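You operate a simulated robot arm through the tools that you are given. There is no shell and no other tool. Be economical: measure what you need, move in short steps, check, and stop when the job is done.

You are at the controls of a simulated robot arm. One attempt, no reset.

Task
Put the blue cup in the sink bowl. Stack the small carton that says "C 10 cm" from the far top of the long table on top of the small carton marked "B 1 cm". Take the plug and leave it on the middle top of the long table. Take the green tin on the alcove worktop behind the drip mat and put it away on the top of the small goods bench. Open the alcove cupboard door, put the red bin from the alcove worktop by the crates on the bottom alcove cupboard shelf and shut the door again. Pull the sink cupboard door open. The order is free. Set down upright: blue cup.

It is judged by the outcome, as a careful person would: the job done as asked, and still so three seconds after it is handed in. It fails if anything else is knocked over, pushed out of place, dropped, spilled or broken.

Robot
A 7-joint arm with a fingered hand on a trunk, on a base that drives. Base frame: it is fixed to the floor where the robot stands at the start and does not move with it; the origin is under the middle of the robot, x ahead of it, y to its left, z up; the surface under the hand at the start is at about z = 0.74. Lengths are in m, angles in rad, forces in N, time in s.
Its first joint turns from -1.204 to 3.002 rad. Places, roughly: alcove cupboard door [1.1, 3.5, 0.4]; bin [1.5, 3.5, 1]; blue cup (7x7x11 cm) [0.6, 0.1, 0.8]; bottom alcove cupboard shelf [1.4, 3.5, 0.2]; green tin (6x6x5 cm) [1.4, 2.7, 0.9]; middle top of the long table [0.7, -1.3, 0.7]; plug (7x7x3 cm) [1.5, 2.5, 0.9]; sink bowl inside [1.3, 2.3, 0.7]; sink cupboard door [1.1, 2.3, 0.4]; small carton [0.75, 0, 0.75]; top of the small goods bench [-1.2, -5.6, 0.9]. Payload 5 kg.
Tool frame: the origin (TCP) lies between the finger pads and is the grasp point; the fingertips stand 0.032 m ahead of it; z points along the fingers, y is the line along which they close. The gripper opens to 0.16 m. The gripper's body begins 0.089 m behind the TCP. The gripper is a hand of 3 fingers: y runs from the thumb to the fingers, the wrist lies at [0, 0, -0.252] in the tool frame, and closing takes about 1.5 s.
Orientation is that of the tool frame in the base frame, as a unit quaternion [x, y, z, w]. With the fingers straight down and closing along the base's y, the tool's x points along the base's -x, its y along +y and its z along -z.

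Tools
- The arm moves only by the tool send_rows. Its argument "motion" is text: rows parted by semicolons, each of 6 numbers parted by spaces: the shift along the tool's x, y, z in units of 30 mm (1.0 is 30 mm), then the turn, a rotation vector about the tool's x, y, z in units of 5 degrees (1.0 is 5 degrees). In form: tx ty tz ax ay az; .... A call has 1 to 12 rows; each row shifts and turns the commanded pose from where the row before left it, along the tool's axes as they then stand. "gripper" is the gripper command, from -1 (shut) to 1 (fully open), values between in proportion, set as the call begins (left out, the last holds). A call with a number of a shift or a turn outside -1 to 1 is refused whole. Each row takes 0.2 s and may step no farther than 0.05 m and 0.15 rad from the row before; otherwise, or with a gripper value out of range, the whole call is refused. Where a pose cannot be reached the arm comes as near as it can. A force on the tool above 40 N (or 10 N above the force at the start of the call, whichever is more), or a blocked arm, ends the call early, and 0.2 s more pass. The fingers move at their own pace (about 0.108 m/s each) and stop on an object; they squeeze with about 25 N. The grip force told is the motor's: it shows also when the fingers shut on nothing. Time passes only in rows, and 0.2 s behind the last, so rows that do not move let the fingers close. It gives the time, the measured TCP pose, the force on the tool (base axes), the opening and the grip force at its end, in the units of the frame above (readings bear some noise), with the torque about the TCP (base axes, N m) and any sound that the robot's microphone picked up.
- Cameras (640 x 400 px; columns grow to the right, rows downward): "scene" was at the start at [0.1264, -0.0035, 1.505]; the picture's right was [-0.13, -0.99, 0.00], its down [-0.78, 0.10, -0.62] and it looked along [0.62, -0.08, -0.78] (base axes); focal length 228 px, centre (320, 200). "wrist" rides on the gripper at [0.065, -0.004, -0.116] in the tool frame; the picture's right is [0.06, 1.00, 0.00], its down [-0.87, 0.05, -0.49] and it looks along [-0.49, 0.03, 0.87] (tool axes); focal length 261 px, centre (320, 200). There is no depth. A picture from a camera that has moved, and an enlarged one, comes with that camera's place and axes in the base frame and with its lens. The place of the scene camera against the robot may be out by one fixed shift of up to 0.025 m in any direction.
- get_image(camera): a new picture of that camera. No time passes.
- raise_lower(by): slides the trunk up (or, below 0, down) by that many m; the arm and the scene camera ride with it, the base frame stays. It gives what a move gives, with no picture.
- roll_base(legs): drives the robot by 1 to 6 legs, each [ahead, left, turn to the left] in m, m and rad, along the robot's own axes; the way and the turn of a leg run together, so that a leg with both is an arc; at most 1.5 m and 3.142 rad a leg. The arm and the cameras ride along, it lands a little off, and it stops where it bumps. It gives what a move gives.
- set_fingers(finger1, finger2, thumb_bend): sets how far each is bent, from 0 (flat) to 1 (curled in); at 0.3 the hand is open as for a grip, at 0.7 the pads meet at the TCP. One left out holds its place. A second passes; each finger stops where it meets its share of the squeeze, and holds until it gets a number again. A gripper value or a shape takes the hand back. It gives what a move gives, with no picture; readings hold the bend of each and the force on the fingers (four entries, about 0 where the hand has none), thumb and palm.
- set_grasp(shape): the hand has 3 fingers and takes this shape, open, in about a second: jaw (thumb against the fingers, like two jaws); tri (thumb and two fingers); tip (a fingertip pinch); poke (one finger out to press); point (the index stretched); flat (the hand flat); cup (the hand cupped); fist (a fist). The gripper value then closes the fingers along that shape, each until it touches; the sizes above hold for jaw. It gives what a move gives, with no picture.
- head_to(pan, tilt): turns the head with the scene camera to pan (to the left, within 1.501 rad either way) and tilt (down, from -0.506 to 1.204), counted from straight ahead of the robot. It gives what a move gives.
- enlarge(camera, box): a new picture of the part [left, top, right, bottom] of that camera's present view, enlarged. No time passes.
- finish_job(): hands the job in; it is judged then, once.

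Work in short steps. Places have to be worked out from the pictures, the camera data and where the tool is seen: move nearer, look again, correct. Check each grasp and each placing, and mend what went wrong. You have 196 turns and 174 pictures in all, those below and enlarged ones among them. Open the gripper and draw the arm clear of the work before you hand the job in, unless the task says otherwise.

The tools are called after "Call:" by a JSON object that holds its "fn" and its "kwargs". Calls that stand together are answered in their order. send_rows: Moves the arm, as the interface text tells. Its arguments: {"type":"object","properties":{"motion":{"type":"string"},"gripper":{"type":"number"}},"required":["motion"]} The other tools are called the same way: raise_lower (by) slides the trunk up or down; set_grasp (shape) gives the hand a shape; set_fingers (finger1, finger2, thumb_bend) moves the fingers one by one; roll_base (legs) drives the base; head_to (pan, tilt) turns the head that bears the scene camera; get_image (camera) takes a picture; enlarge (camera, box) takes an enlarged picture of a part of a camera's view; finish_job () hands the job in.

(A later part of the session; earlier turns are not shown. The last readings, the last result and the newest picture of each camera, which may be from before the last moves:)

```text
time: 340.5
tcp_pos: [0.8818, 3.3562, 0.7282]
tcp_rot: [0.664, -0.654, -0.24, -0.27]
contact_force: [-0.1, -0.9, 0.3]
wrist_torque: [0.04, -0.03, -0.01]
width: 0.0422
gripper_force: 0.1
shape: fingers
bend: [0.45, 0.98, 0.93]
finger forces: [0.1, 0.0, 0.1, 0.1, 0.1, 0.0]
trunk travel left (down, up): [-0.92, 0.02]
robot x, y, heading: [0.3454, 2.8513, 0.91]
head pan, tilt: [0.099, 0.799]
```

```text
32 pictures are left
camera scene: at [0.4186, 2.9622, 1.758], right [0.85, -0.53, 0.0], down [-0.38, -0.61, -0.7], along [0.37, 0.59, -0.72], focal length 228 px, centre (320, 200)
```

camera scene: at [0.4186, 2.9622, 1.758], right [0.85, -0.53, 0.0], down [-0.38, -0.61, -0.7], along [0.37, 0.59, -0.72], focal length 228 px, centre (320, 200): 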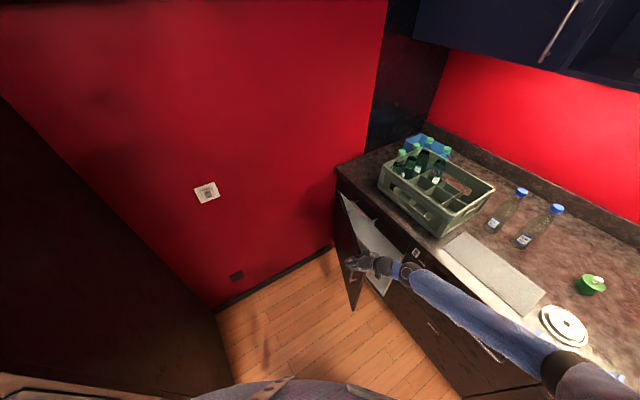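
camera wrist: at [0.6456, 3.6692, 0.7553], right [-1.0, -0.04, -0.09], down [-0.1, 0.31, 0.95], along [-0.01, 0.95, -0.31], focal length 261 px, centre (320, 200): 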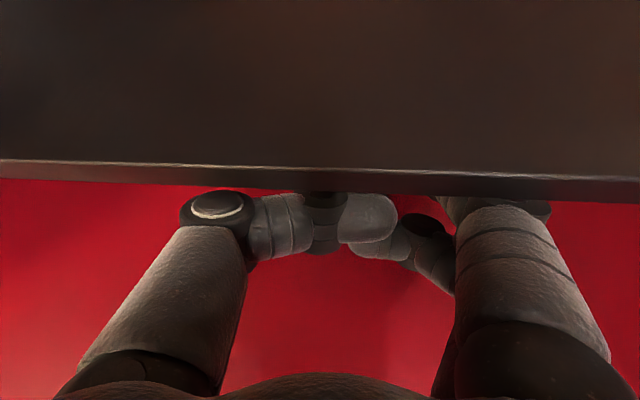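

The door is at roughly 30°. I lift the finger out, move the hand to the outer side, and will push the door's front face shut.

Call:
{"fn": "send_rows", "kwargs": {"motion": "-0.7 0 -0.75 0 0 0;-0.7 0 -0.75 0 0 0;-0.7 0 -0.75 0 0 0;0 0.95 0 0 0 0;0 0.95 0 0 0 0;0 0.95 0 0 0 0;0 0.95 0 0 0 0;0 0.95 0 0 0 0;0 0.95 0 0 0 0;0 0.95 0 0 0 0;0 0.95 0 0 0 0;0 0.95 0 0 0 0", "gripper": -1}}

Call:
{"fn": "send_rows", "kwargs": {"motion": "0.5 0.3 0.8 0 0 0;0.5 0.3 0.8 0 0 0;0.5 0.3 0.8 0 0 0;0.5 0.3 0.8 0 0 0;0.5 0 0.8 0 0 0;0.5 0 0.8 0 0 0"}}

Call:
{"fn": "get_image", "kwargs": {"camera": "scene"}}

```text
time: 343.1
tcp_pos: [0.62, 3.359, 0.8066]
tcp_rot: [0.664, -0.655, -0.239, -0.271]
contact_force: [-0.6, 0.3, 0.4]
wrist_torque: [-0.03, -0.03, 0.0]
width: 0.0001
gripper_force: 25.0
shape: jaw
bend: [0.66, 0.64, 0.67]
finger forces: [0.1, 0.1, 0.0, 0.1, 0.0, 0.0]
trunk travel left (down, up): [-0.92, 0.02]
robot x, y, heading: [0.342, 2.8506, 0.905]
head pan, tilt: [0.099, 0.799]
```

```text
time: 344.5
tcp_pos: [0.5905, 3.3896, 0.6397]
tcp_rot: [0.664, -0.655, -0.239, -0.271]
contact_force: [0.7, -0.6, 0.4]
wrist_torque: [0.0, -0.02, -0.01]
width: 0.0
gripper_force: 25.0
shape: jaw
bend: [0.66, 0.64, 0.67]
finger forces: [0.0, 0.0, 0.1, 0.0, 0.0, 0.1]
trunk travel left (down, up): [-0.92, 0.02]
robot x, y, heading: [0.3417, 2.8463, 0.909]
head pan, tilt: [0.099, 0.799]
```

```text
31 pictures are left
camera scene: at [0.4174, 2.9641, 1.758], right [0.85, -0.53, 0.0], down [-0.38, -0.61, -0.7], along [0.37, 0.59, -0.72], focal length 228 px, centre (320, 200)
```

scene: 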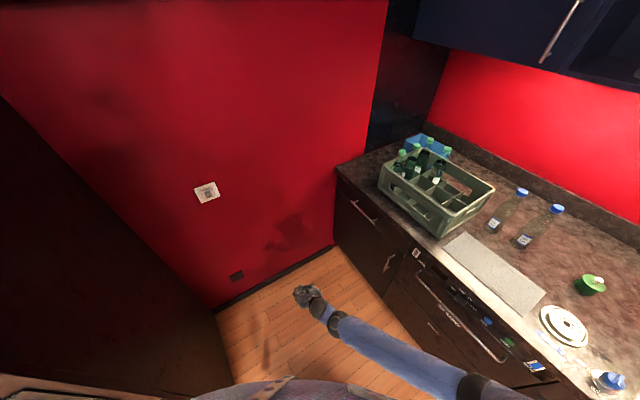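

The door seems to have swung shut by itself. I enlarge to verify it is fully closed.

Call:
{"fn": "enlarge", "kwargs": {"camera": "scene", "box": [310, 160, 470, 310]}}

```text
2.67 times, centred on (390, 235) of scene
camera zoom: at [0.4174, 2.9641, 1.758], right [0.85, -0.53, 0.0], down [-0.38, -0.61, -0.7], along [0.37, 0.59, -0.72], focal length 609 px, centre (133, 107)
```

zoom: 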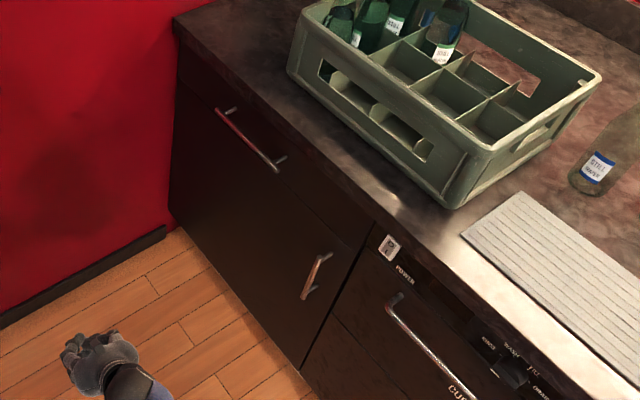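

The alcove door is shut flush. Next is the sink cupboard door: I back away and turn the robot to face the counter.

Call:
{"fn": "roll_base", "kwargs": {"legs": [[-0.25, 0, 0], [0, 0, -0.909]]}}

Call:
{"fn": "send_rows", "kwargs": {"motion": "0 0 0 0.682 -0.3 0.731;0 0 0 0.682 -0.3 0.731;0 0 0 0.682 -0.3 0.731;0 0 0 0.682 -0.3 0.731;0 0 0 0.682 -0.3 0.731;0 0 0 0.682 -0.3 0.731;0 0 0 0.682 -0.3 0.731;0 0 0 0.682 -0.3 0.731", "gripper": 0}}

Call:
{"fn": "head_to", "kwargs": {"pan": 0.0, "tilt": 0.75}}

Call:
{"fn": "get_image", "kwargs": {"camera": "scene"}}

```text
time: 348.7
tcp_pos: [0.7663, 2.7889, 0.6386]
tcp_rot: [-0.311, 0.879, 0.097, 0.348]
contact_force: [0.1, 0.6, -0.5]
wrist_torque: [0.01, 0.0, -0.04]
width: 0.0
gripper_force: 25.5
shape: jaw
bend: [0.66, 0.64, 0.67]
finger forces: [0.0, 0.0, 0.0, 0.0, 0.0, 0.1]
trunk travel left (down, up): [-0.92, 0.02]
robot x, y, heading: [0.1915, 2.6446, 0.006]
head pan, tilt: [0.099, 0.799]
```

```text
time: 350.5
tcp_pos: [0.7663, 2.7894, 0.6375]
tcp_rot: [0.019, 0.885, 0.003, 0.465]
contact_force: [-0.3, 0.7, 0.0]
wrist_torque: [0.03, -0.02, 0.01]
width: 0.0799
gripper_force: 0.0
shape: jaw
bend: [0.72, 0.72, 0.7]
finger forces: [0.0, 0.0, 0.0, 0.0, 0.0, 0.0]
trunk travel left (down, up): [-0.92, 0.02]
robot x, y, heading: [0.1884, 2.6512, 0.005]
head pan, tilt: [0.099, 0.799]
```

```text
time: 351.2
tcp_pos: [0.766, 2.79, 0.638]
tcp_rot: [0.019, 0.886, 0.005, 0.463]
contact_force: [0.0, 0.1, -0.1]
wrist_torque: [0.0, 0.02, 0.01]
width: 0.0801
gripper_force: 0.0
shape: jaw
bend: [0.72, 0.72, 0.7]
finger forces: [0.1, 0.1, 0.1, 0.0, 0.0, 0.1]
trunk travel left (down, up): [-0.92, 0.02]
robot x, y, heading: [0.187, 2.6446, 0.007]
head pan, tilt: [0.0, 0.75]
```

```text
29 pictures are left
camera scene: at [0.3222, 2.6564, 1.762], right [0.01, -1.0, 0.0], down [-0.68, 0.0, -0.73], along [0.73, 0.0, -0.68], focal length 228 px, centre (320, 200)
```

scene: 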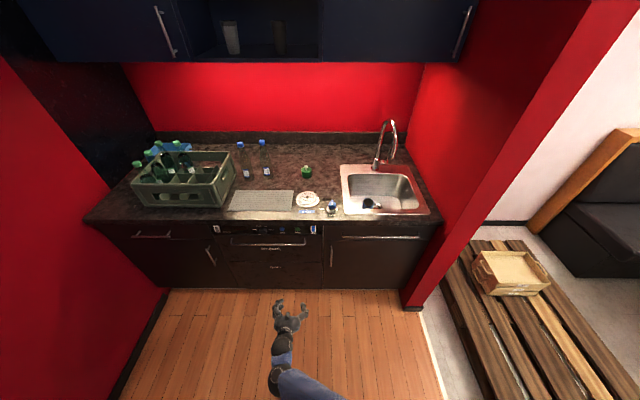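

The sink door's vertical handle is at about (1.05, 2.585), z≈0.6. I drive so that the hand comes in front of it, and check in the wrist view.

Call:
{"fn": "roll_base", "kwargs": {"legs": [[0.1, -0.205, 0]]}}

Call:
{"fn": "get_image", "kwargs": {"camera": "wrist"}}

```text
time: 352.9
tcp_pos: [0.8677, 2.5815, 0.6374]
tcp_rot: [0.019, 0.886, 0.005, 0.464]
contact_force: [0.0, -0.6, 0.0]
wrist_torque: [0.0, -0.01, 0.02]
width: 0.08
gripper_force: 0.1
shape: jaw
bend: [0.72, 0.72, 0.7]
finger forces: [0.0, 0.0, 0.0, 0.1, 0.0, 0.1]
trunk travel left (down, up): [-0.92, 0.02]
robot x, y, heading: [0.2901, 2.4402, 0.01]
head pan, tilt: [0.0, 0.75]
```

```text
28 pictures are left
camera wrist: at [0.7355, 2.582, 0.6515], right [-0.01, 1.0, -0.02], down [0.09, 0.02, 1.0], along [1.0, 0.0, -0.09], focal length 261 px, centre (320, 200)
```

wrist: 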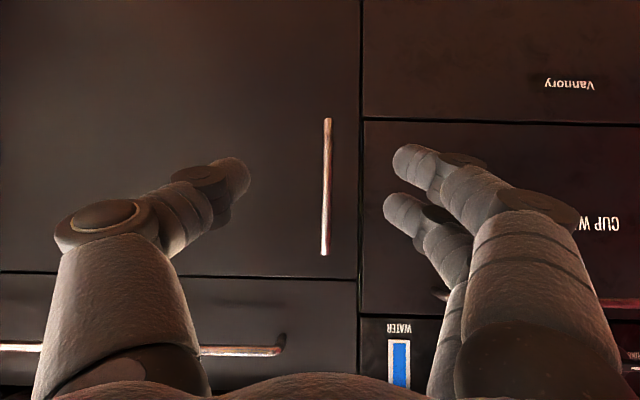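

The handle is centred between the open fingers. I drive ahead 0.165 so that the bar comes between the pads, and close.

Call:
{"fn": "roll_base", "kwargs": {"legs": [[0.165, 0.006, 0]]}}

Call:
{"fn": "send_rows", "kwargs": {"motion": "0 0 0 0 0 0;0 0 0 0 0 0;0 0 0 0 0 0;0 0 0 0 0 0;0 0 0 0 0 0;0 0 0 0 0 0", "gripper": -1}}

Call:
{"fn": "get_image", "kwargs": {"camera": "wrist"}}

```text
time: 354.3
tcp_pos: [1.0325, 2.5908, 0.6378]
tcp_rot: [0.018, 0.886, 0.006, 0.464]
contact_force: [0.9, -0.8, -0.4]
wrist_torque: [-0.02, 0.01, 0.02]
width: 0.0802
gripper_force: 0.0
shape: jaw
bend: [0.72, 0.72, 0.7]
finger forces: [0.1, 0.1, 0.0, 0.0, 0.1, 0.1]
trunk travel left (down, up): [-0.92, 0.02]
robot x, y, heading: [0.4545, 2.4503, 0.008]
head pan, tilt: [0.0, 0.75]
```

```text
time: 355.7
tcp_pos: [1.0305, 2.5916, 0.6383]
tcp_rot: [0.017, 0.886, 0.006, 0.464]
contact_force: [-2.6, 1.0, -1.8]
wrist_torque: [0.03, 0.08, 0.07]
width: 0.0019
gripper_force: 25.1
shape: jaw
bend: [0.67, 0.71, 0.7]
finger forces: [11.5, 10.9, 0.1, 0.1, 19.2, 0.0]
trunk travel left (down, up): [-0.92, 0.02]
robot x, y, heading: [0.4509, 2.4488, 0.008]
head pan, tilt: [0.0, 0.75]
```

```text
27 pictures are left
camera wrist: at [0.8987, 2.5909, 0.6515], right [-0.01, 1.0, -0.02], down [0.09, 0.03, 1.0], along [1.0, 0.01, -0.09], focal length 261 px, centre (320, 200)
```

wrist: 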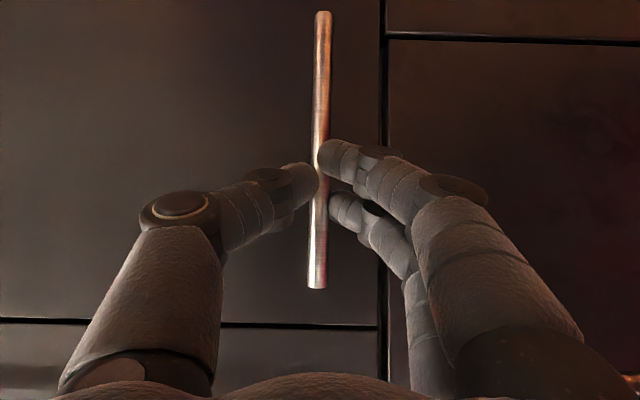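

The bar is gripped. The hinge is on the right (y≈2.11), so I drive the base back along the arc in three legs.

Call:
{"fn": "roll_base", "kwargs": {"legs": [[-0.083, -0.013, 0], [-0.08, -0.028, 0], [-0.074, -0.04, 0]]}}

Call:
{"fn": "get_image", "kwargs": {"camera": "wrist"}}

```text
time: 358.1
tcp_pos: [0.7948, 2.5058, 0.6385]
tcp_rot: [0.019, 0.885, 0.005, 0.464]
contact_force: [-12.4, 19.3, 2.8]
wrist_torque: [0.03, 0.08, 0.64]
width: 0.0019
gripper_force: 24.9
shape: jaw
bend: [0.69, 0.7, 0.75]
finger forces: [0.0, 17.6, 0.1, 0.0, 0.0, 0.0]
trunk travel left (down, up): [-0.92, 0.02]
robot x, y, heading: [0.2189, 2.3664, 0.005]
head pan, tilt: [0.0, 0.75]
```

```text
26 pictures are left
camera wrist: at [0.662, 2.5066, 0.6522], right [-0.01, 1.0, -0.02], down [0.09, 0.03, 1.0], along [1.0, 0.01, -0.09], focal length 261 px, centre (320, 200)
```

wrist: 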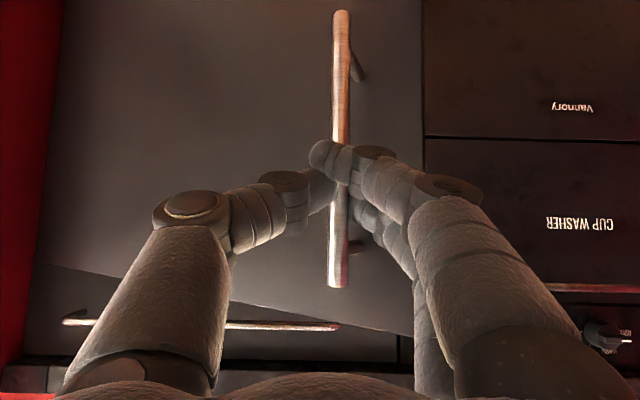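

The door is about 28° open. As before, I release the handle, back off and move left, so as to push the door wider from inside.

Call:
{"fn": "send_rows", "kwargs": {"motion": "0 0 0 0 0 0;0 0 0 0 0 0;0 0 0 0 0 0;0 0 0 0 0 0;0 0 0 0 0 0", "gripper": 0.2}}

Call:
{"fn": "roll_base", "kwargs": {"legs": [[-0.13, 0, 0], [0, 0.26, 0]]}}

Call:
{"fn": "send_rows", "kwargs": {"motion": "0 0 0 0.822 0 0.569;0 0 0 0.822 0 0.569;0 0 0 0.822 0 0.569;0 0 0 0.822 0 0.569;0 0 0 0.822 0 0.569;0 0 0 0 0 0;0 0 0 0 0 0;0 0 0 0 0 0", "gripper": -1}}

Call:
{"fn": "get_image", "kwargs": {"camera": "wrist"}}

```text
time: 359.4
tcp_pos: [0.7956, 2.5075, 0.6384]
tcp_rot: [0.019, 0.886, 0.005, 0.463]
contact_force: [0.8, 0.3, -0.5]
wrist_torque: [-0.02, 0.02, -0.01]
width: 0.0957
gripper_force: 0.1
shape: jaw
bend: [0.71, 0.71, 0.7]
finger forces: [0.0, 0.1, 0.0, 0.0, 0.0, 0.0]
trunk travel left (down, up): [-0.92, 0.02]
robot x, y, heading: [0.2171, 2.3715, 0.008]
head pan, tilt: [0.0, 0.75]
```

```text
time: 362.1
tcp_pos: [0.6633, 2.765, 0.6381]
tcp_rot: [0.019, 0.886, 0.004, 0.464]
contact_force: [-0.2, 0.2, 0.3]
wrist_torque: [-0.05, 0.03, -0.01]
width: 0.0958
gripper_force: 0.1
shape: jaw
bend: [0.71, 0.71, 0.7]
finger forces: [0.0, 0.0, 0.0, 0.0, 0.1, 0.0]
trunk travel left (down, up): [-0.92, 0.02]
robot x, y, heading: [0.086, 2.6249, 0.004]
head pan, tilt: [0.0, 0.75]
```

```text
time: 363.4
tcp_pos: [0.6465, 2.6208, 0.5814]
tcp_rot: [0.169, 0.857, -0.165, 0.458]
contact_force: [-0.5, 0.0, 0.2]
wrist_torque: [-0.01, -0.01, -0.01]
width: 0.0002
gripper_force: 24.7
shape: jaw
bend: [0.65, 0.65, 0.67]
finger forces: [0.0, 0.1, 0.1, 0.0, 0.0, 0.1]
trunk travel left (down, up): [-0.92, 0.02]
robot x, y, heading: [0.087, 2.6262, 0.0]
head pan, tilt: [0.0, 0.75]
stopped in row 6: the arm was blocked; the commanded pose is now the measured one
```

```text
25 pictures are left
camera wrist: at [0.5267, 2.6774, 0.5894], right [0.41, 0.9, -0.18], down [0.12, 0.14, 0.98], along [0.91, -0.42, -0.05], focal length 261 px, centre (320, 200)
```

wrist: 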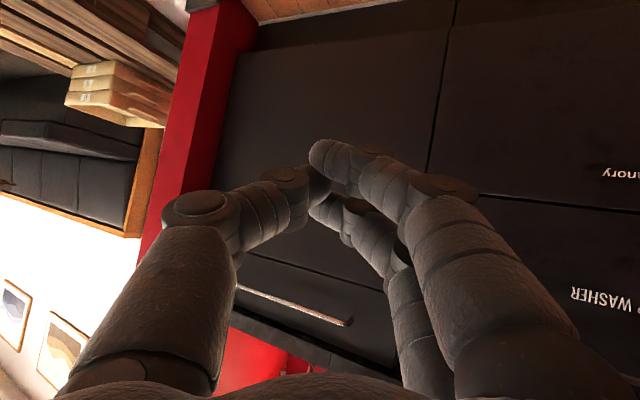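

The door seems to have swung back. I check with the scene camera.

Call:
{"fn": "get_image", "kwargs": {"camera": "scene"}}

```text
24 pictures are left
camera scene: at [0.2203, 2.6322, 1.762], right [0.0, -1.0, 0.0], down [-0.68, 0.0, -0.73], along [0.73, 0.0, -0.68], focal length 228 px, centre (320, 200)
```

scene: 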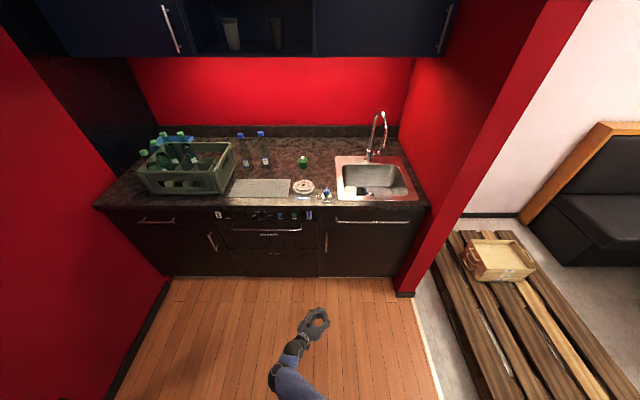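

The door closed itself again, so I must pull it much wider in one go. I square the hand again and grip with the robot standing further left, which leaves room to follow the arc.

Call:
{"fn": "send_rows", "kwargs": {"motion": "0 0 0 -0.867 0.03 -0.28;0 0 0 -0.867 0.03 -0.28;0 0 0 -0.867 0.03 -0.28;0 0 0 -0.867 0.03 -0.28;0 0 0 -0.867 0.03 -0.28;0 0 0 -0.867 0.03 -0.28;-0.5 0 -0.3 0 0 0;-0.3 0 -0.2 0 0 0", "gripper": 0}}

```text
time: 365.2
tcp_pos: [0.6489, 2.6231, 0.6107]
tcp_rot: [0.001, 0.886, 0.001, 0.463]
contact_force: [-0.6, 0.3, 0.0]
wrist_torque: [-0.01, 0.03, 0.01]
width: 0.08
gripper_force: 0.0
shape: jaw
bend: [0.72, 0.72, 0.7]
finger forces: [0.0, 0.0, 0.0, 0.1, 0.0, 0.0]
trunk travel left (down, up): [-0.92, 0.02]
robot x, y, heading: [0.0865, 2.6235, 0.004]
head pan, tilt: [0.0, 0.75]
```

The hand is square and in line. I drive ahead to the handle and grip it.

Call:
{"fn": "roll_base", "kwargs": {"legs": [[0.3, -0.033, -0.003], [0.084, 0, 0]]}}

Call:
{"fn": "send_rows", "kwargs": {"motion": "0 0 0 0 0 0;0 0 0 0 0 0;0 0 0 0 0 0;0 0 0 0 0 0;0 0 0 0 0 0;0 0 0 0 0 0", "gripper": -1}}

Call:
{"fn": "get_image", "kwargs": {"camera": "wrist"}}

```text
time: 367.9
tcp_pos: [1.0386, 2.5889, 0.6091]
tcp_rot: [0.001, 0.886, 0.002, 0.463]
contact_force: [0.5, -0.3, 0.1]
wrist_torque: [0.02, 0.05, 0.01]
width: 0.0801
gripper_force: 0.0
shape: jaw
bend: [0.72, 0.72, 0.7]
finger forces: [0.0, 0.1, 0.0, 0.0, 0.0, 0.0]
trunk travel left (down, up): [-0.92, 0.02]
robot x, y, heading: [0.4757, 2.5927, 0.001]
head pan, tilt: [0.0, 0.75]
```

```text
time: 369.4
tcp_pos: [1.0366, 2.5904, 0.6106]
tcp_rot: [0.002, 0.886, 0.001, 0.464]
contact_force: [0.4, -1.3, -2.6]
wrist_torque: [0.03, 0.16, -0.03]
width: 0.0046
gripper_force: 25.1
shape: jaw
bend: [0.71, 0.7, 0.7]
finger forces: [11.4, 10.0, 0.1, 0.0, 22.1, 0.0]
trunk travel left (down, up): [-0.92, 0.02]
robot x, y, heading: [0.4759, 2.5945, 0.004]
head pan, tilt: [0.0, 0.75]
```

```text
23 pictures are left
camera wrist: at [0.9057, 2.5874, 0.6236], right [-0.03, 1.0, -0.05], down [0.09, 0.05, 0.99], along [1.0, 0.03, -0.09], focal length 261 px, centre (320, 200)
```

wrist: 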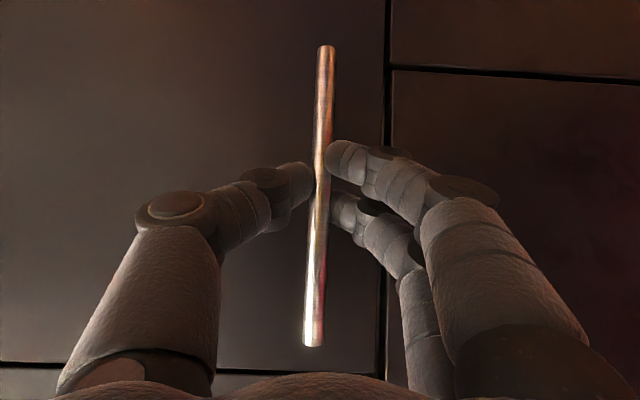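

Gripped. I alternate base moves along the arc with turning the hand left along with the door.

Call:
{"fn": "roll_base", "kwargs": {"legs": [[-0.136, -0.026, 0]]}}

Call:
{"fn": "send_rows", "kwargs": {"motion": "0 0 0 -0.822 0 -0.569;0 0 0 -0.822 0 -0.569;0 0 0 -0.822 0 -0.569"}}

Call:
{"fn": "roll_base", "kwargs": {"legs": [[-0.125, -0.06, 0]]}}

Call:
{"fn": "send_rows", "kwargs": {"motion": "0 0 0 -0.822 0 -0.569;0 0 0 -0.822 0 -0.569;0 0 0 -0.822 0 -0.569"}}

```text
time: 370.7
tcp_pos: [0.9006, 2.5629, 0.6104]
tcp_rot: [0.002, 0.886, 0.0, 0.464]
contact_force: [1.3, -3.1, -7.7]
wrist_torque: [-0.02, 0.24, 0.06]
width: 0.0035
gripper_force: 25.2
shape: jaw
bend: [0.71, 0.7, 0.7]
finger forces: [15.1, 8.8, 0.1, 0.0, 24.5, 0.0]
trunk travel left (down, up): [-0.92, 0.02]
robot x, y, heading: [0.3372, 2.5668, 0.008]
head pan, tilt: [0.0, 0.75]
```

```text
time: 371.5
tcp_pos: [0.9022, 2.562, 0.6104]
tcp_rot: [-0.113, 0.878, 0.061, 0.46]
contact_force: [5.5, -14.6, 4.9]
wrist_torque: [-0.15, 0.01, -0.38]
width: 0.0043
gripper_force: 24.8
shape: jaw
bend: [0.71, 0.7, 0.7]
finger forces: [8.9, 12.4, 0.0, 0.0, 31.0, 0.0]
trunk travel left (down, up): [-0.92, 0.02]
robot x, y, heading: [0.3332, 2.5718, 0.009]
head pan, tilt: [0.0, 0.75]
```

```text
time: 372.8
tcp_pos: [0.7771, 2.5021, 0.6094]
tcp_rot: [-0.115, 0.878, 0.062, 0.461]
contact_force: [7.4, -12.9, 1.6]
wrist_torque: [-0.23, -0.02, -0.15]
width: 0.0035
gripper_force: 24.9
shape: jaw
bend: [0.71, 0.7, 0.7]
finger forces: [9.8, 9.0, 0.0, 0.1, 29.9, 0.0]
trunk travel left (down, up): [-0.92, 0.02]
robot x, y, heading: [0.2164, 2.5051, 0.006]
head pan, tilt: [0.0, 0.75]
```

```text
time: 373.6
tcp_pos: [0.7803, 2.4992, 0.6102]
tcp_rot: [-0.229, 0.856, 0.121, 0.448]
contact_force: [12.1, -18.1, 5.6]
wrist_torque: [-0.25, -0.08, -0.53]
width: 0.0044
gripper_force: 25.2
shape: jaw
bend: [0.71, 0.7, 0.7]
finger forces: [6.7, 11.5, 0.1, 0.1, 33.6, 0.1]
trunk travel left (down, up): [-0.92, 0.02]
robot x, y, heading: [0.2154, 2.5061, 0.002]
head pan, tilt: [0.0, 0.75]
```

The grip holds firmly at about 30°. I continue two more segments.

Call:
{"fn": "roll_base", "kwargs": {"legs": [[-0.1, -0.1, 0]]}}

Call:
{"fn": "send_rows", "kwargs": {"motion": "0 0 0 -0.822 0 -0.569;0 0 0 -0.822 0 -0.569;0 0 0 -0.822 0 -0.569"}}

Call:
{"fn": "roll_base", "kwargs": {"legs": [[-0.075, -0.12, 0]]}}

Call:
{"fn": "get_image", "kwargs": {"camera": "wrist"}}

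```text
time: 374.9
tcp_pos: [0.6755, 2.4021, 0.6096]
tcp_rot: [-0.23, 0.856, 0.122, 0.447]
contact_force: [-14.4, 12.5, 1.8]
wrist_torque: [0.08, 0.43, 0.48]
width: 0.0043
gripper_force: 25.1
shape: jaw
bend: [0.72, 0.7, 0.7]
finger forces: [27.7, 12.8, 0.0, 0.0, 15.4, 0.1]
trunk travel left (down, up): [-0.92, 0.02]
robot x, y, heading: [0.1161, 2.4039, 0.007]
head pan, tilt: [0.0, 0.75]
```

```text
time: 375.7
tcp_pos: [0.6785, 2.4028, 0.6098]
tcp_rot: [-0.338, 0.818, 0.18, 0.429]
contact_force: [4.2, -3.6, 9.7]
wrist_torque: [-0.02, 0.07, -0.21]
width: 0.0042
gripper_force: 24.9
shape: jaw
bend: [0.71, 0.7, 0.7]
finger forces: [13.5, 15.4, 0.1, 0.1, 27.9, 0.0]
trunk travel left (down, up): [-0.92, 0.02]
robot x, y, heading: [0.114, 2.4018, 0.002]
head pan, tilt: [0.0, 0.75]
```

```text
time: 377.1
tcp_pos: [0.6007, 2.2817, 0.6079]
tcp_rot: [-0.34, 0.818, 0.181, 0.427]
contact_force: [-19.4, 9.7, 10.8]
wrist_torque: [0.16, 0.43, 0.5]
width: 0.0049
gripper_force: 24.9
shape: jaw
bend: [0.72, 0.69, 0.71]
finger forces: [28.8, 14.4, 0.0, 0.1, 14.6, 0.0]
trunk travel left (down, up): [-0.92, 0.02]
robot x, y, heading: [0.0418, 2.2836, 0.008]
head pan, tilt: [0.0, 0.75]
```

```text
22 pictures are left
camera wrist: at [0.5092, 2.1848, 0.622], right [-0.73, 0.68, -0.05], down [0.03, 0.1, 0.99], along [0.68, 0.73, -0.09], focal length 261 px, centre (320, 200)
```

wrist: 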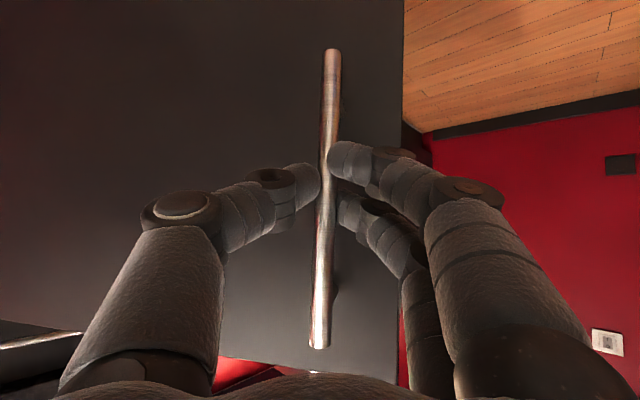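

The door is about 60° open. One more segment, then release and withdraw along the hand's axis.

Call:
{"fn": "send_rows", "kwargs": {"motion": "0 0 0 -0.822 0 -0.569;0 0 0 -0.822 0 -0.569;0 0 0 -0.822 0 -0.569"}}

Call:
{"fn": "roll_base", "kwargs": {"legs": [[-0.035, -0.1, 0]]}}

Call:
{"fn": "send_rows", "kwargs": {"motion": "0 0 0 0 0 0;0 0 0 0 0 0;0 0 0 0 0 0;0 0 0 0 0 0;0 0 0 0 0 0;0 0 0 0 0 0;0 0 -0.7 0 0 0;0 0 -0.9 0 0 0;0 0 -0.9 0 0 0;0 0 -0.9 0 0 0", "gripper": 0.2}}

Call:
{"fn": "get_image", "kwargs": {"camera": "scene"}}

```text
time: 377.9
tcp_pos: [0.6021, 2.2814, 0.6082]
tcp_rot: [-0.443, 0.767, 0.235, 0.4]
contact_force: [3.3, -1.9, 12.8]
wrist_torque: [-0.01, 0.12, -0.22]
width: 0.0044
gripper_force: 24.9
shape: jaw
bend: [0.71, 0.69, 0.71]
finger forces: [15.1, 17.6, 0.0, 0.0, 27.6, 0.0]
trunk travel left (down, up): [-0.92, 0.02]
robot x, y, heading: [0.0379, 2.2796, 0.007]
head pan, tilt: [0.0, 0.75]
```

```text
time: 379.0
tcp_pos: [0.5639, 2.1816, 0.6085]
tcp_rot: [-0.445, 0.766, 0.237, 0.399]
contact_force: [-15.5, 4.2, 15.6]
wrist_torque: [0.14, 0.36, 0.41]
width: 0.0051
gripper_force: 25.3
shape: jaw
bend: [0.72, 0.69, 0.71]
finger forces: [26.2, 15.2, 0.0, 0.0, 17.1, 0.1]
trunk travel left (down, up): [-0.92, 0.02]
robot x, y, heading: [0.0042, 2.1839, 0.016]
head pan, tilt: [0.0, 0.75]
```

```text
time: 381.2
tcp_pos: [0.525, 2.1085, 0.6667]
tcp_rot: [-0.444, 0.766, 0.237, 0.4]
contact_force: [-0.4, -0.4, -0.3]
wrist_torque: [0.03, 0.03, 0.01]
width: 0.0956
gripper_force: 0.1
shape: jaw
bend: [0.71, 0.71, 0.7]
finger forces: [0.0, 0.1, 0.0, 0.0, 0.1, 0.0]
trunk travel left (down, up): [-0.92, 0.02]
robot x, y, heading: [0.0054, 2.1811, 0.011]
head pan, tilt: [0.0, 0.75]
```

```text
21 pictures are left
camera scene: at [0.1393, 2.1878, 1.762], right [0.01, -1.0, 0.0], down [-0.68, -0.01, -0.73], along [0.73, 0.01, -0.68], focal length 228 px, centre (320, 200)
```

scene: 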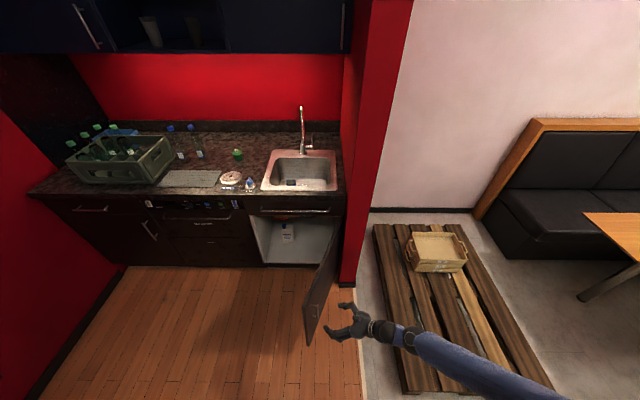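

The sink door stands open about 75° and stays. Now the tin at about (1.46, 2.766): I back off from the door first, then turn the hand forward and raise it.

Call:
{"fn": "roll_base", "kwargs": {"legs": [[-0.3, 0, 0]]}}

Call:
{"fn": "send_rows", "kwargs": {"motion": "0 0 0 0.822 0 0.569;0 0 0 0.822 0 0.569;0 0 0 0.822 0 0.569;0 0 0 0.822 0 0.569;0 0 0 0.822 0 0.569;0 0 0 0.822 0 0.569;0 0 0 0.822 0 0.569;0 0 0 0.822 0 0.569;0 0 0 0.822 0 0.569;0 0 0 0.822 0 0.569;0 0 0 0.822 0 0.569;0 0 0 0.822 0 0.569", "gripper": 0.2}}

Call:
{"fn": "send_rows", "kwargs": {"motion": "-0.8 0.5 -0.56 0 0 0;-0.8 0.5 -0.56 0 0 0;-0.8 0.5 -0.56 0 0 0;-0.8 0.5 -0.56 0 0 0;-0.8 0.5 -0.56 0 0 0;-0.8 0.5 -0.56 0 0 0;-0.8 0 -0.56 0 0 0;-0.8 0 -0.56 0 0 0;-0.8 0 -0.56 0 0 0;-0.8 0 -0.56 0 0 0;-0.8 0 -0.56 0 0 0;-0.8 0 -0.56 0 0 0"}}

```text
time: 383.3
tcp_pos: [0.2251, 2.1044, 0.6648]
tcp_rot: [-0.445, 0.766, 0.236, 0.399]
contact_force: [0.5, -0.3, 0.8]
wrist_torque: [-0.01, 0.0, 0.02]
width: 0.0955
gripper_force: 0.1
shape: jaw
bend: [0.71, 0.71, 0.7]
finger forces: [0.1, 0.1, 0.1, 0.0, 0.1, 0.0]
trunk travel left (down, up): [-0.92, 0.02]
robot x, y, heading: [-0.2938, 2.173, 0.01]
head pan, tilt: [0.0, 0.75]
```

```text
time: 385.9
tcp_pos: [0.2244, 2.1049, 0.6663]
tcp_rot: [-0.003, 0.887, 0.003, 0.461]
contact_force: [0.4, 0.2, -0.4]
wrist_torque: [0.0, 0.01, 0.0]
width: 0.0955
gripper_force: 0.1
shape: jaw
bend: [0.71, 0.71, 0.7]
finger forces: [0.0, 0.0, 0.0, 0.0, 0.0, 0.0]
trunk travel left (down, up): [-0.92, 0.02]
robot x, y, heading: [-0.2934, 2.1756, 0.011]
head pan, tilt: [0.0, 0.75]
```

```text
time: 388.6
tcp_pos: [0.2262, 2.13, 0.9934]
tcp_rot: [-0.058, 0.881, -0.047, 0.467]
contact_force: [-0.3, 0.1, -0.4]
wrist_torque: [-0.02, -0.04, -0.07]
width: 0.0958
gripper_force: 0.1
shape: jaw
bend: [0.71, 0.71, 0.7]
finger forces: [0.1, 0.0, 0.0, 0.1, 0.1, 0.0]
trunk travel left (down, up): [-0.92, 0.02]
robot x, y, heading: [-0.2951, 2.1789, 0.012]
head pan, tilt: [0.0, 0.75]
stopped in row 12: the arm was blocked; the commanded pose is now the measured one
```

The arm touched its inner limit with a small roll. I extend it forward and level the roll.

Call:
{"fn": "send_rows", "kwargs": {"motion": "-0.55 0 0.8 0 0 0;-0.55 0 0.8 0 0 0;-0.55 0 0.8 -0.45 0 0.66;-0.55 0 0.8 -0.45 0 0.66;-0.55 0 0.8 0 0 0;-0.55 0 0.8 0 0 0"}}

Call:
{"fn": "roll_base", "kwargs": {"legs": [[0.1, 0.62, -0.01], [0.4, 0, 0]]}}

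Call:
{"fn": "get_image", "kwargs": {"camera": "wrist"}}

Call:
{"fn": "get_image", "kwargs": {"camera": "scene"}}

```text
time: 390.0
tcp_pos: [0.3983, 2.1559, 0.9933]
tcp_rot: [-0.024, 0.885, 0.016, 0.465]
contact_force: [0.3, 0.3, 0.5]
wrist_torque: [0.01, -0.01, -0.01]
width: 0.096
gripper_force: 0.2
shape: jaw
bend: [0.71, 0.71, 0.7]
finger forces: [0.1, 0.0, 0.1, 0.1, 0.1, 0.0]
trunk travel left (down, up): [-0.92, 0.02]
robot x, y, heading: [-0.2962, 2.1777, 0.014]
head pan, tilt: [0.0, 0.75]
```

```text
time: 395.6
tcp_pos: [0.8959, 2.7749, 0.9936]
tcp_rot: [-0.022, 0.885, 0.015, 0.465]
contact_force: [0.4, 0.3, -0.4]
wrist_torque: [0.0, -0.02, -0.02]
width: 0.096
gripper_force: 0.0
shape: jaw
bend: [0.71, 0.71, 0.7]
finger forces: [0.0, 0.1, 0.1, 0.1, 0.0, 0.0]
trunk travel left (down, up): [-0.92, 0.02]
robot x, y, heading: [0.2028, 2.8009, 0.005]
head pan, tilt: [0.0, 0.75]
```

```text
20 pictures are left
camera wrist: at [0.7638, 2.7648, 1.0063], right [-0.09, 1.0, -0.04], down [0.09, 0.05, 0.99], along [0.99, 0.08, -0.09], focal length 261 px, centre (320, 200)
```

wrist: 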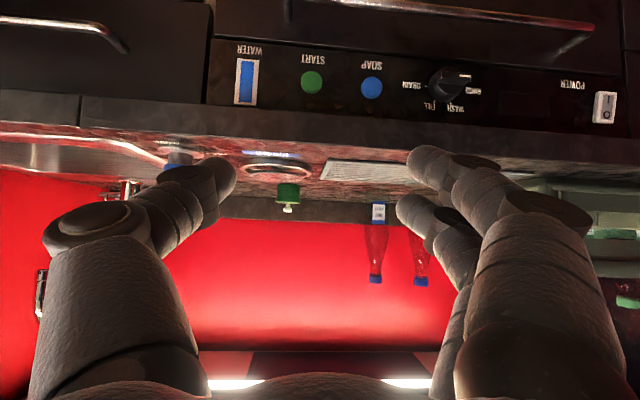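

```text
19 pictures are left
camera scene: at [0.3388, 2.8085, 1.7619], right [0.01, -1.0, 0.0], down [-0.68, 0.0, -0.73], along [0.73, 0.0, -0.68], focal length 228 px, centre (320, 200)
```

scene: 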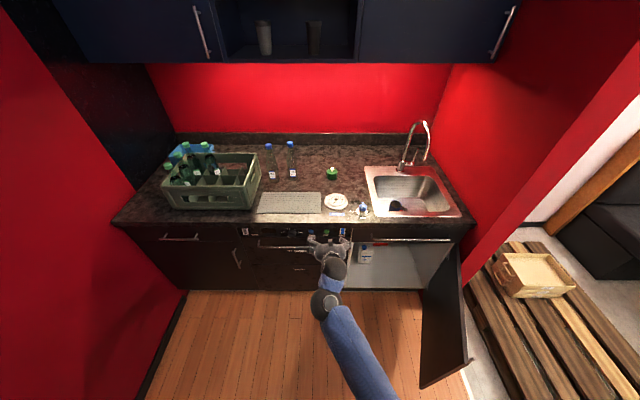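

The sink door remains wide open. The tin is at about (1.46, 2.733). I drive nearer with the hand at z≈1.0 above the counter items.

Call:
{"fn": "roll_base", "kwargs": {"legs": [[0.38, -0.04, 0]]}}

Call:
{"fn": "get_image", "kwargs": {"camera": "wrist"}}

```text
time: 398.1
tcp_pos: [1.2813, 2.7384, 0.9931]
tcp_rot: [-0.023, 0.885, 0.016, 0.465]
contact_force: [1.0, -0.7, -0.1]
wrist_torque: [-0.01, -0.04, -0.02]
width: 0.0957
gripper_force: 0.0
shape: jaw
bend: [0.71, 0.71, 0.7]
finger forces: [0.0, 0.1, 0.0, 0.0, 0.0, 0.1]
trunk travel left (down, up): [-0.92, 0.02]
robot x, y, heading: [0.5939, 2.7664, 0.011]
head pan, tilt: [0.0, 0.75]
```

```text
18 pictures are left
camera wrist: at [1.1503, 2.729, 1.0063], right [-0.09, 0.99, -0.04], down [0.09, 0.05, 0.99], along [0.99, 0.09, -0.09], focal length 261 px, centre (320, 200)
```

wrist: 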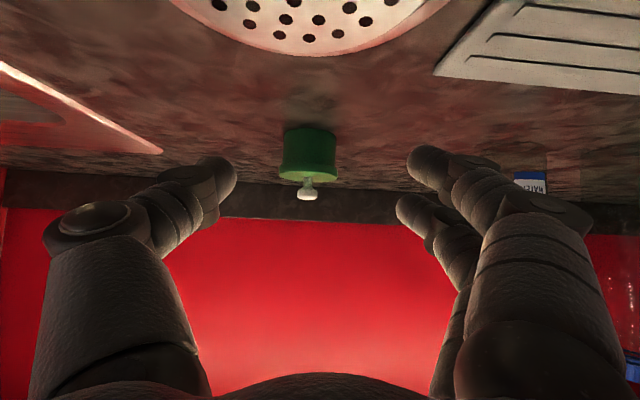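

The tin is straight ahead at about (1.45, 2.743), body z 0.90–0.955. I move forward and down so that the fingers straddle it.

Call:
{"fn": "send_rows", "kwargs": {"motion": "-0.25 0.03 0.93 0 0 0;-0.25 0.03 0.93 0 0 0;-0.25 0.03 0.93 0 0 0;-0.25 0.03 0.93 0 0 0;-0.25 0.03 0.93 0 0 0;-0.25 0.03 0.93 0 0 0"}}

Call:
{"fn": "get_image", "kwargs": {"camera": "wrist"}}

```text
time: 399.5
tcp_pos: [1.4417, 2.7568, 0.9439]
tcp_rot: [-0.02, 0.883, 0.017, 0.469]
contact_force: [-6.3, -2.3, 40.8]
wrist_torque: [2.49, -0.19, 0.38]
width: 0.0947
gripper_force: 0.1
shape: jaw
bend: [0.73, 0.71, 0.7]
finger forces: [40.7, 0.0, 0.0, 0.0, 0.0, 0.1]
trunk travel left (down, up): [-0.92, 0.02]
robot x, y, heading: [0.5894, 2.7671, 0.005]
head pan, tilt: [0.0, 0.75]
heard: snap
```

```text
17 pictures are left
camera wrist: at [1.3097, 2.7463, 0.9556], right [-0.09, 1.0, -0.04], down [0.08, 0.05, 1.0], along [0.99, 0.08, -0.08], focal length 261 px, centre (320, 200)
```

wrist: 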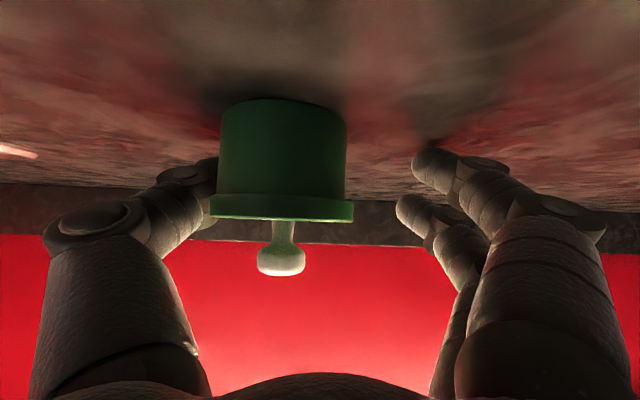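

A finger pressed on the counter and a snap was heard; the tin itself looks whole. I lift about 1 cm at once and centre the hand on the tin (2 cm to the right).

Call:
{"fn": "send_rows", "kwargs": {"motion": "-0.27 0 -0.19 0 0 0;-0.1 -0.3 -0.07 0 0 0;0 -0.3 0 0 0 0;0 0 0 0 0 0"}}

Call:
{"fn": "enlarge", "kwargs": {"camera": "scene", "box": [200, 100, 460, 300]}}

```text
time: 400.5
tcp_pos: [1.4437, 2.7366, 0.9463]
tcp_rot: [-0.024, 0.886, 0.015, 0.463]
contact_force: [0.6, 0.2, 0.1]
wrist_torque: [0.01, -0.01, 0.0]
width: 0.0961
gripper_force: 0.1
shape: jaw
bend: [0.71, 0.71, 0.7]
finger forces: [0.0, 0.0, 0.0, 0.0, 0.0, 0.0]
trunk travel left (down, up): [-0.92, 0.02]
robot x, y, heading: [0.5938, 2.7649, 0.012]
head pan, tilt: [0.0, 0.75]
heard: snap
```

```text
2.00 times, centred on (330, 200) of scene
camera zoom: at [0.7243, 2.7721, 1.7618], right [0.01, -1.0, 0.0], down [-0.68, -0.01, -0.73], along [0.73, 0.01, -0.68], focal length 457 px, centre (300, 200)
```

zoom: 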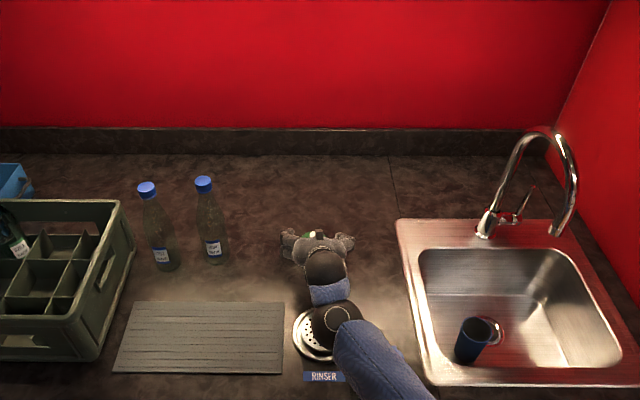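

The hand is centred on the tin and free of load. I close on the tin.

Call:
{"fn": "send_rows", "kwargs": {"motion": "0 0 0 0 0 0;0 0 0 0 0 0;0 0 0 0 0 0;0 0 0 0 0 0;0 0 0 0 0 0;0 0 0 0 0 0", "gripper": -1}}

Call:
{"fn": "get_image", "kwargs": {"camera": "wrist"}}

```text
time: 401.9
tcp_pos: [1.4444, 2.7383, 0.9473]
tcp_rot: [-0.023, 0.885, 0.016, 0.465]
contact_force: [0.7, 0.1, 1.4]
wrist_torque: [0.04, -0.01, -0.03]
width: 0.0163
gripper_force: 24.6
shape: jaw
bend: [0.75, 0.72, 0.75]
finger forces: [12.3, 8.6, 0.0, 0.0, 19.6, 0.0]
trunk travel left (down, up): [-0.92, 0.02]
robot x, y, heading: [0.5885, 2.766, 0.004]
head pan, tilt: [0.0, 0.75]
heard: snap
```

```text
15 pictures are left
camera wrist: at [1.3124, 2.7264, 0.9612], right [-0.09, 0.99, -0.04], down [0.09, 0.05, 0.99], along [0.99, 0.09, -0.09], focal length 261 px, centre (320, 200)
```

wrist: 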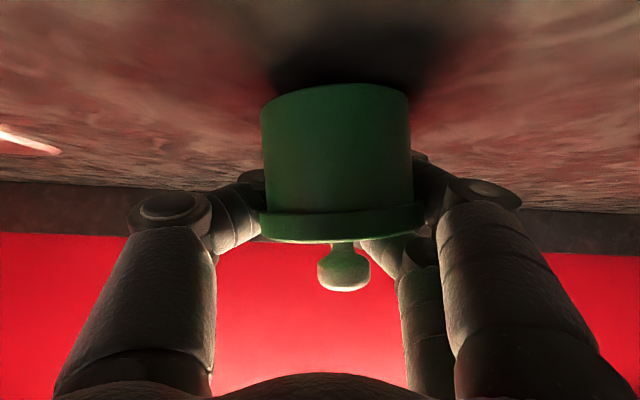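

The tin is caged and held. I lift it 10 cm straight up and check.

Call:
{"fn": "send_rows", "kwargs": {"motion": "-0.4 0 -0.28 0 0 0;-0.8 0 -0.56 0 0 0;-0.8 0 -0.56 0 0 0;-0.8 0 -0.56 0 0 0;0 0 0 0 0 0"}}

Call:
{"fn": "get_image", "kwargs": {"camera": "wrist"}}

```text
time: 403.1
tcp_pos: [1.4442, 2.735, 1.0498]
tcp_rot: [-0.022, 0.885, 0.016, 0.464]
contact_force: [0.3, -0.5, -1.6]
wrist_torque: [-0.03, -0.02, -0.01]
width: 0.0158
gripper_force: 25.0
shape: jaw
bend: [0.74, 0.72, 0.75]
finger forces: [13.4, 8.3, 0.1, 0.0, 19.8, 0.0]
trunk travel left (down, up): [-0.92, 0.02]
robot x, y, heading: [0.5877, 2.7655, 0.008]
head pan, tilt: [0.0, 0.75]
```

```text
14 pictures are left
camera wrist: at [1.3123, 2.7257, 1.0623], right [-0.09, 0.99, -0.04], down [0.09, 0.05, 0.99], along [0.99, 0.09, -0.09], focal length 261 px, centre (320, 200)
```

wrist: 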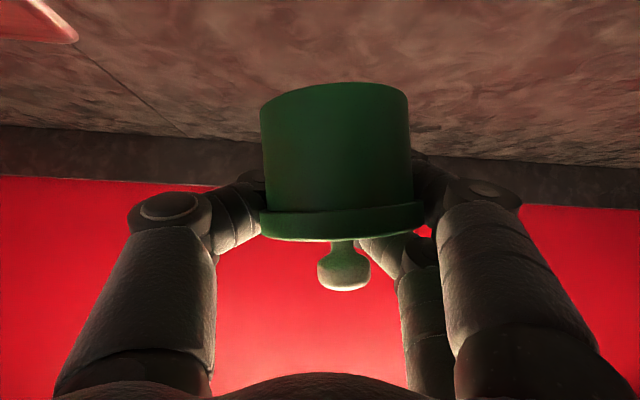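

The tin is lifted securely and no further snap is heard. I back out and check the counter items (knob, rinser) and doors.

Call:
{"fn": "roll_base", "kwargs": {"legs": [[-0.6, 0, 0]]}}

Call:
{"fn": "enlarge", "kwargs": {"camera": "scene", "box": [100, 60, 500, 310]}}

```text
time: 406.5
tcp_pos: [0.8416, 2.7253, 1.0502]
tcp_rot: [-0.017, 0.885, 0.013, 0.464]
contact_force: [-0.2, 0.7, -0.4]
wrist_torque: [0.0, -0.03, -0.02]
width: 0.0162
gripper_force: 24.7
shape: jaw
bend: [0.74, 0.72, 0.75]
finger forces: [13.4, 8.3, 0.1, 0.1, 19.7, 0.0]
trunk travel left (down, up): [-0.92, 0.02]
robot x, y, heading: [-0.0121, 2.7645, -0.002]
head pan, tilt: [0.0, 0.75]
```

```text
1.60 times, centred on (300, 185) of scene
camera zoom: at [0.1222, 2.7681, 1.762], right [0.0, -1.0, 0.0], down [-0.68, 0.0, -0.73], along [0.73, 0.0, -0.68], focal length 365 px, centre (352, 224)
```

zoom: 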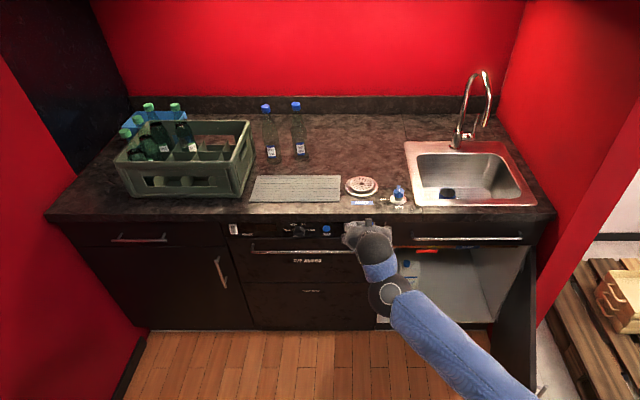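

I look closer at the blue valve knob to make sure that it was not turned.

Call:
{"fn": "enlarge", "kwargs": {"camera": "scene", "box": [300, 150, 380, 200]}}

```text
8.00 times, centred on (340, 175) of scene
camera zoom: at [0.1222, 2.7681, 1.762], right [0.0, -1.0, 0.0], down [-0.68, 0.0, -0.73], along [0.73, 0.0, -0.68], focal length 1827 px, centre (160, 400)
```

zoom: 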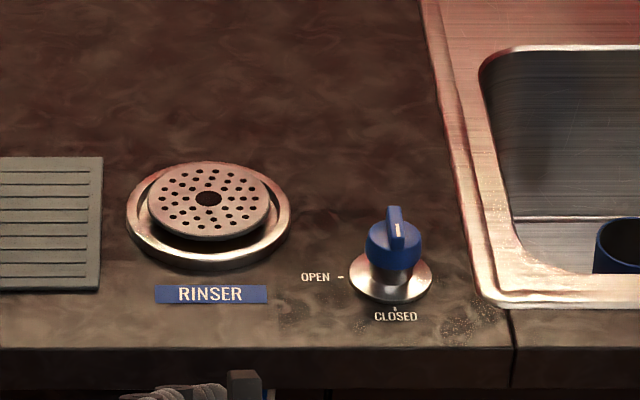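

The knob still points to CLOSED and everything is in place; the snap was likely the sprung rinser plate. Now I carry the tin towards the goods bench: back, turn right to face -y, and drive along the room.

Call:
{"fn": "roll_base", "kwargs": {"legs": [[-0.6, 0, 0], [0, 0, -1.571], [1.4, 0, 0], [1.4, 0, 0], [1.2, 0, 0]]}}

Call:
{"fn": "head_to", "kwargs": {"pan": 0.0, "tilt": 0.25}}

Call:
{"fn": "get_image", "kwargs": {"camera": "scene"}}

```text
time: 432.6
tcp_pos: [-0.697, -2.0743, 1.0495]
tcp_rot: [0.611, 0.642, -0.317, 0.339]
contact_force: [-0.3, 0.0, 0.0]
wrist_torque: [-0.06, 0.03, -0.01]
width: 0.0156
gripper_force: 25.1
shape: jaw
bend: [0.75, 0.72, 0.75]
finger forces: [13.0, 7.9, 0.1, 0.0, 19.2, 0.0]
trunk travel left (down, up): [-0.92, 0.02]
robot x, y, heading: [-0.667, -1.2195, -1.566]
head pan, tilt: [0.0, 0.75]
```

```text
time: 433.5
tcp_pos: [-0.6978, -2.0739, 1.049]
tcp_rot: [0.61, 0.641, -0.318, 0.34]
contact_force: [-0.2, 0.7, -1.1]
wrist_torque: [-0.03, -0.02, 0.01]
width: 0.0158
gripper_force: 25.1
shape: jaw
bend: [0.75, 0.72, 0.75]
finger forces: [13.0, 7.9, 0.1, 0.0, 19.2, 0.0]
trunk travel left (down, up): [-0.92, 0.02]
robot x, y, heading: [-0.6681, -1.2194, -1.563]
head pan, tilt: [0.0, 0.25]
```

```text
11 pictures are left
camera scene: at [-0.6643, -1.3573, 1.807], right [-1.0, -0.01, 0.0], down [0.0, 0.25, -0.97], along [0.01, -0.97, -0.25], focal length 228 px, centre (320, 200)
```

scene: 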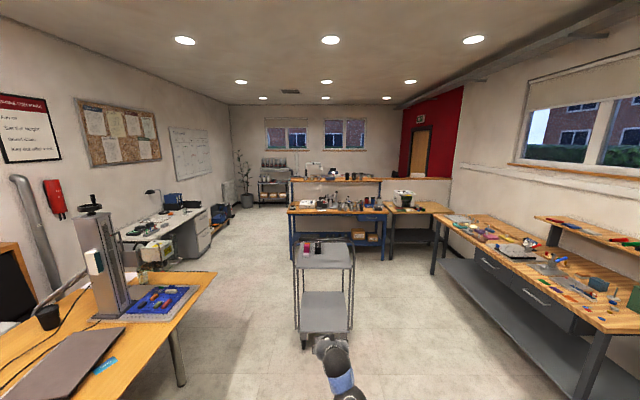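

The cart stands at x -1.0 to -0.4, y≈-3.3, and the long right bench from x≈-2.3. I pass between them at x≈-1.57, then look at the benches ahead.

Call:
{"fn": "roll_base", "kwargs": {"legs": [[0, -0.9, 0], [1.2, 0, 0]]}}

Call:
{"fn": "head_to", "kwargs": {"pan": 0.1, "tilt": 0.3}}

Call:
{"fn": "get_image", "kwargs": {"camera": "scene"}}

```text
time: 443.9
tcp_pos: [-1.5679, -3.2829, 1.0491]
tcp_rot: [0.607, 0.644, -0.316, 0.341]
contact_force: [0.0, -0.4, -1.6]
wrist_torque: [-0.04, 0.03, -0.02]
width: 0.0156
gripper_force: 25.3
shape: jaw
bend: [0.75, 0.72, 0.75]
finger forces: [13.0, 8.0, 0.0, 0.0, 19.2, 0.1]
trunk travel left (down, up): [-0.92, 0.02]
robot x, y, heading: [-1.5503, -2.4315, -1.553]
head pan, tilt: [0.0, 0.25]
```

```text
time: 444.6
tcp_pos: [-1.5685, -3.2837, 1.0495]
tcp_rot: [0.607, 0.645, -0.315, 0.341]
contact_force: [-0.2, 1.1, -1.5]
wrist_torque: [0.01, 0.0, -0.04]
width: 0.0158
gripper_force: 24.5
shape: jaw
bend: [0.75, 0.72, 0.75]
finger forces: [13.0, 7.9, 0.0, 0.0, 19.3, 0.0]
trunk travel left (down, up): [-0.92, 0.02]
robot x, y, heading: [-1.5477, -2.4295, -1.553]
head pan, tilt: [0.099, 0.3]
```

```text
10 pictures are left
camera scene: at [-1.5348, -2.5655, 1.8023], right [-0.99, -0.12, 0.0], down [-0.03, 0.29, -0.96], along [0.11, -0.95, -0.3], focal length 228 px, centre (320, 200)
```

scene: 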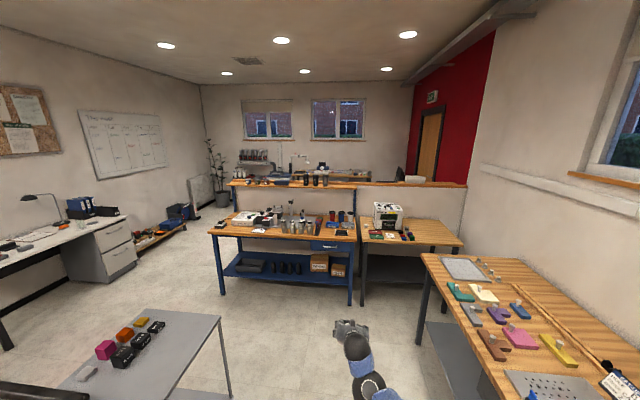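

The given bench place (-1.2, -5.6) lies behind the partition, so I must go round its left end. I drive on, turn to face -x so the hand stays over free space, pass between the cart and the front bench, and go backwards to x≈0.5.

Call:
{"fn": "roll_base", "kwargs": {"legs": [[0.85, 0, 0], [0, 0, -1.588], [0, 0.78, 0], [-1.05, 0, 0], [-1.0, 0, 0]]}}

```text
time: 466.7
tcp_pos: [-0.3132, -4.0301, 1.0489]
tcp_rot: [0.885, 0.031, -0.465, 0.021]
contact_force: [0.6, -0.2, -1.1]
wrist_torque: [-0.05, 0.02, -0.04]
width: 0.0156
gripper_force: 25.2
shape: jaw
bend: [0.75, 0.72, 0.75]
finger forces: [12.8, 7.6, 0.0, 0.0, 18.5, 0.0]
trunk travel left (down, up): [-0.92, 0.02]
robot x, y, heading: [0.5374, -4.0441, -3.117]
head pan, tilt: [0.099, 0.3]
```

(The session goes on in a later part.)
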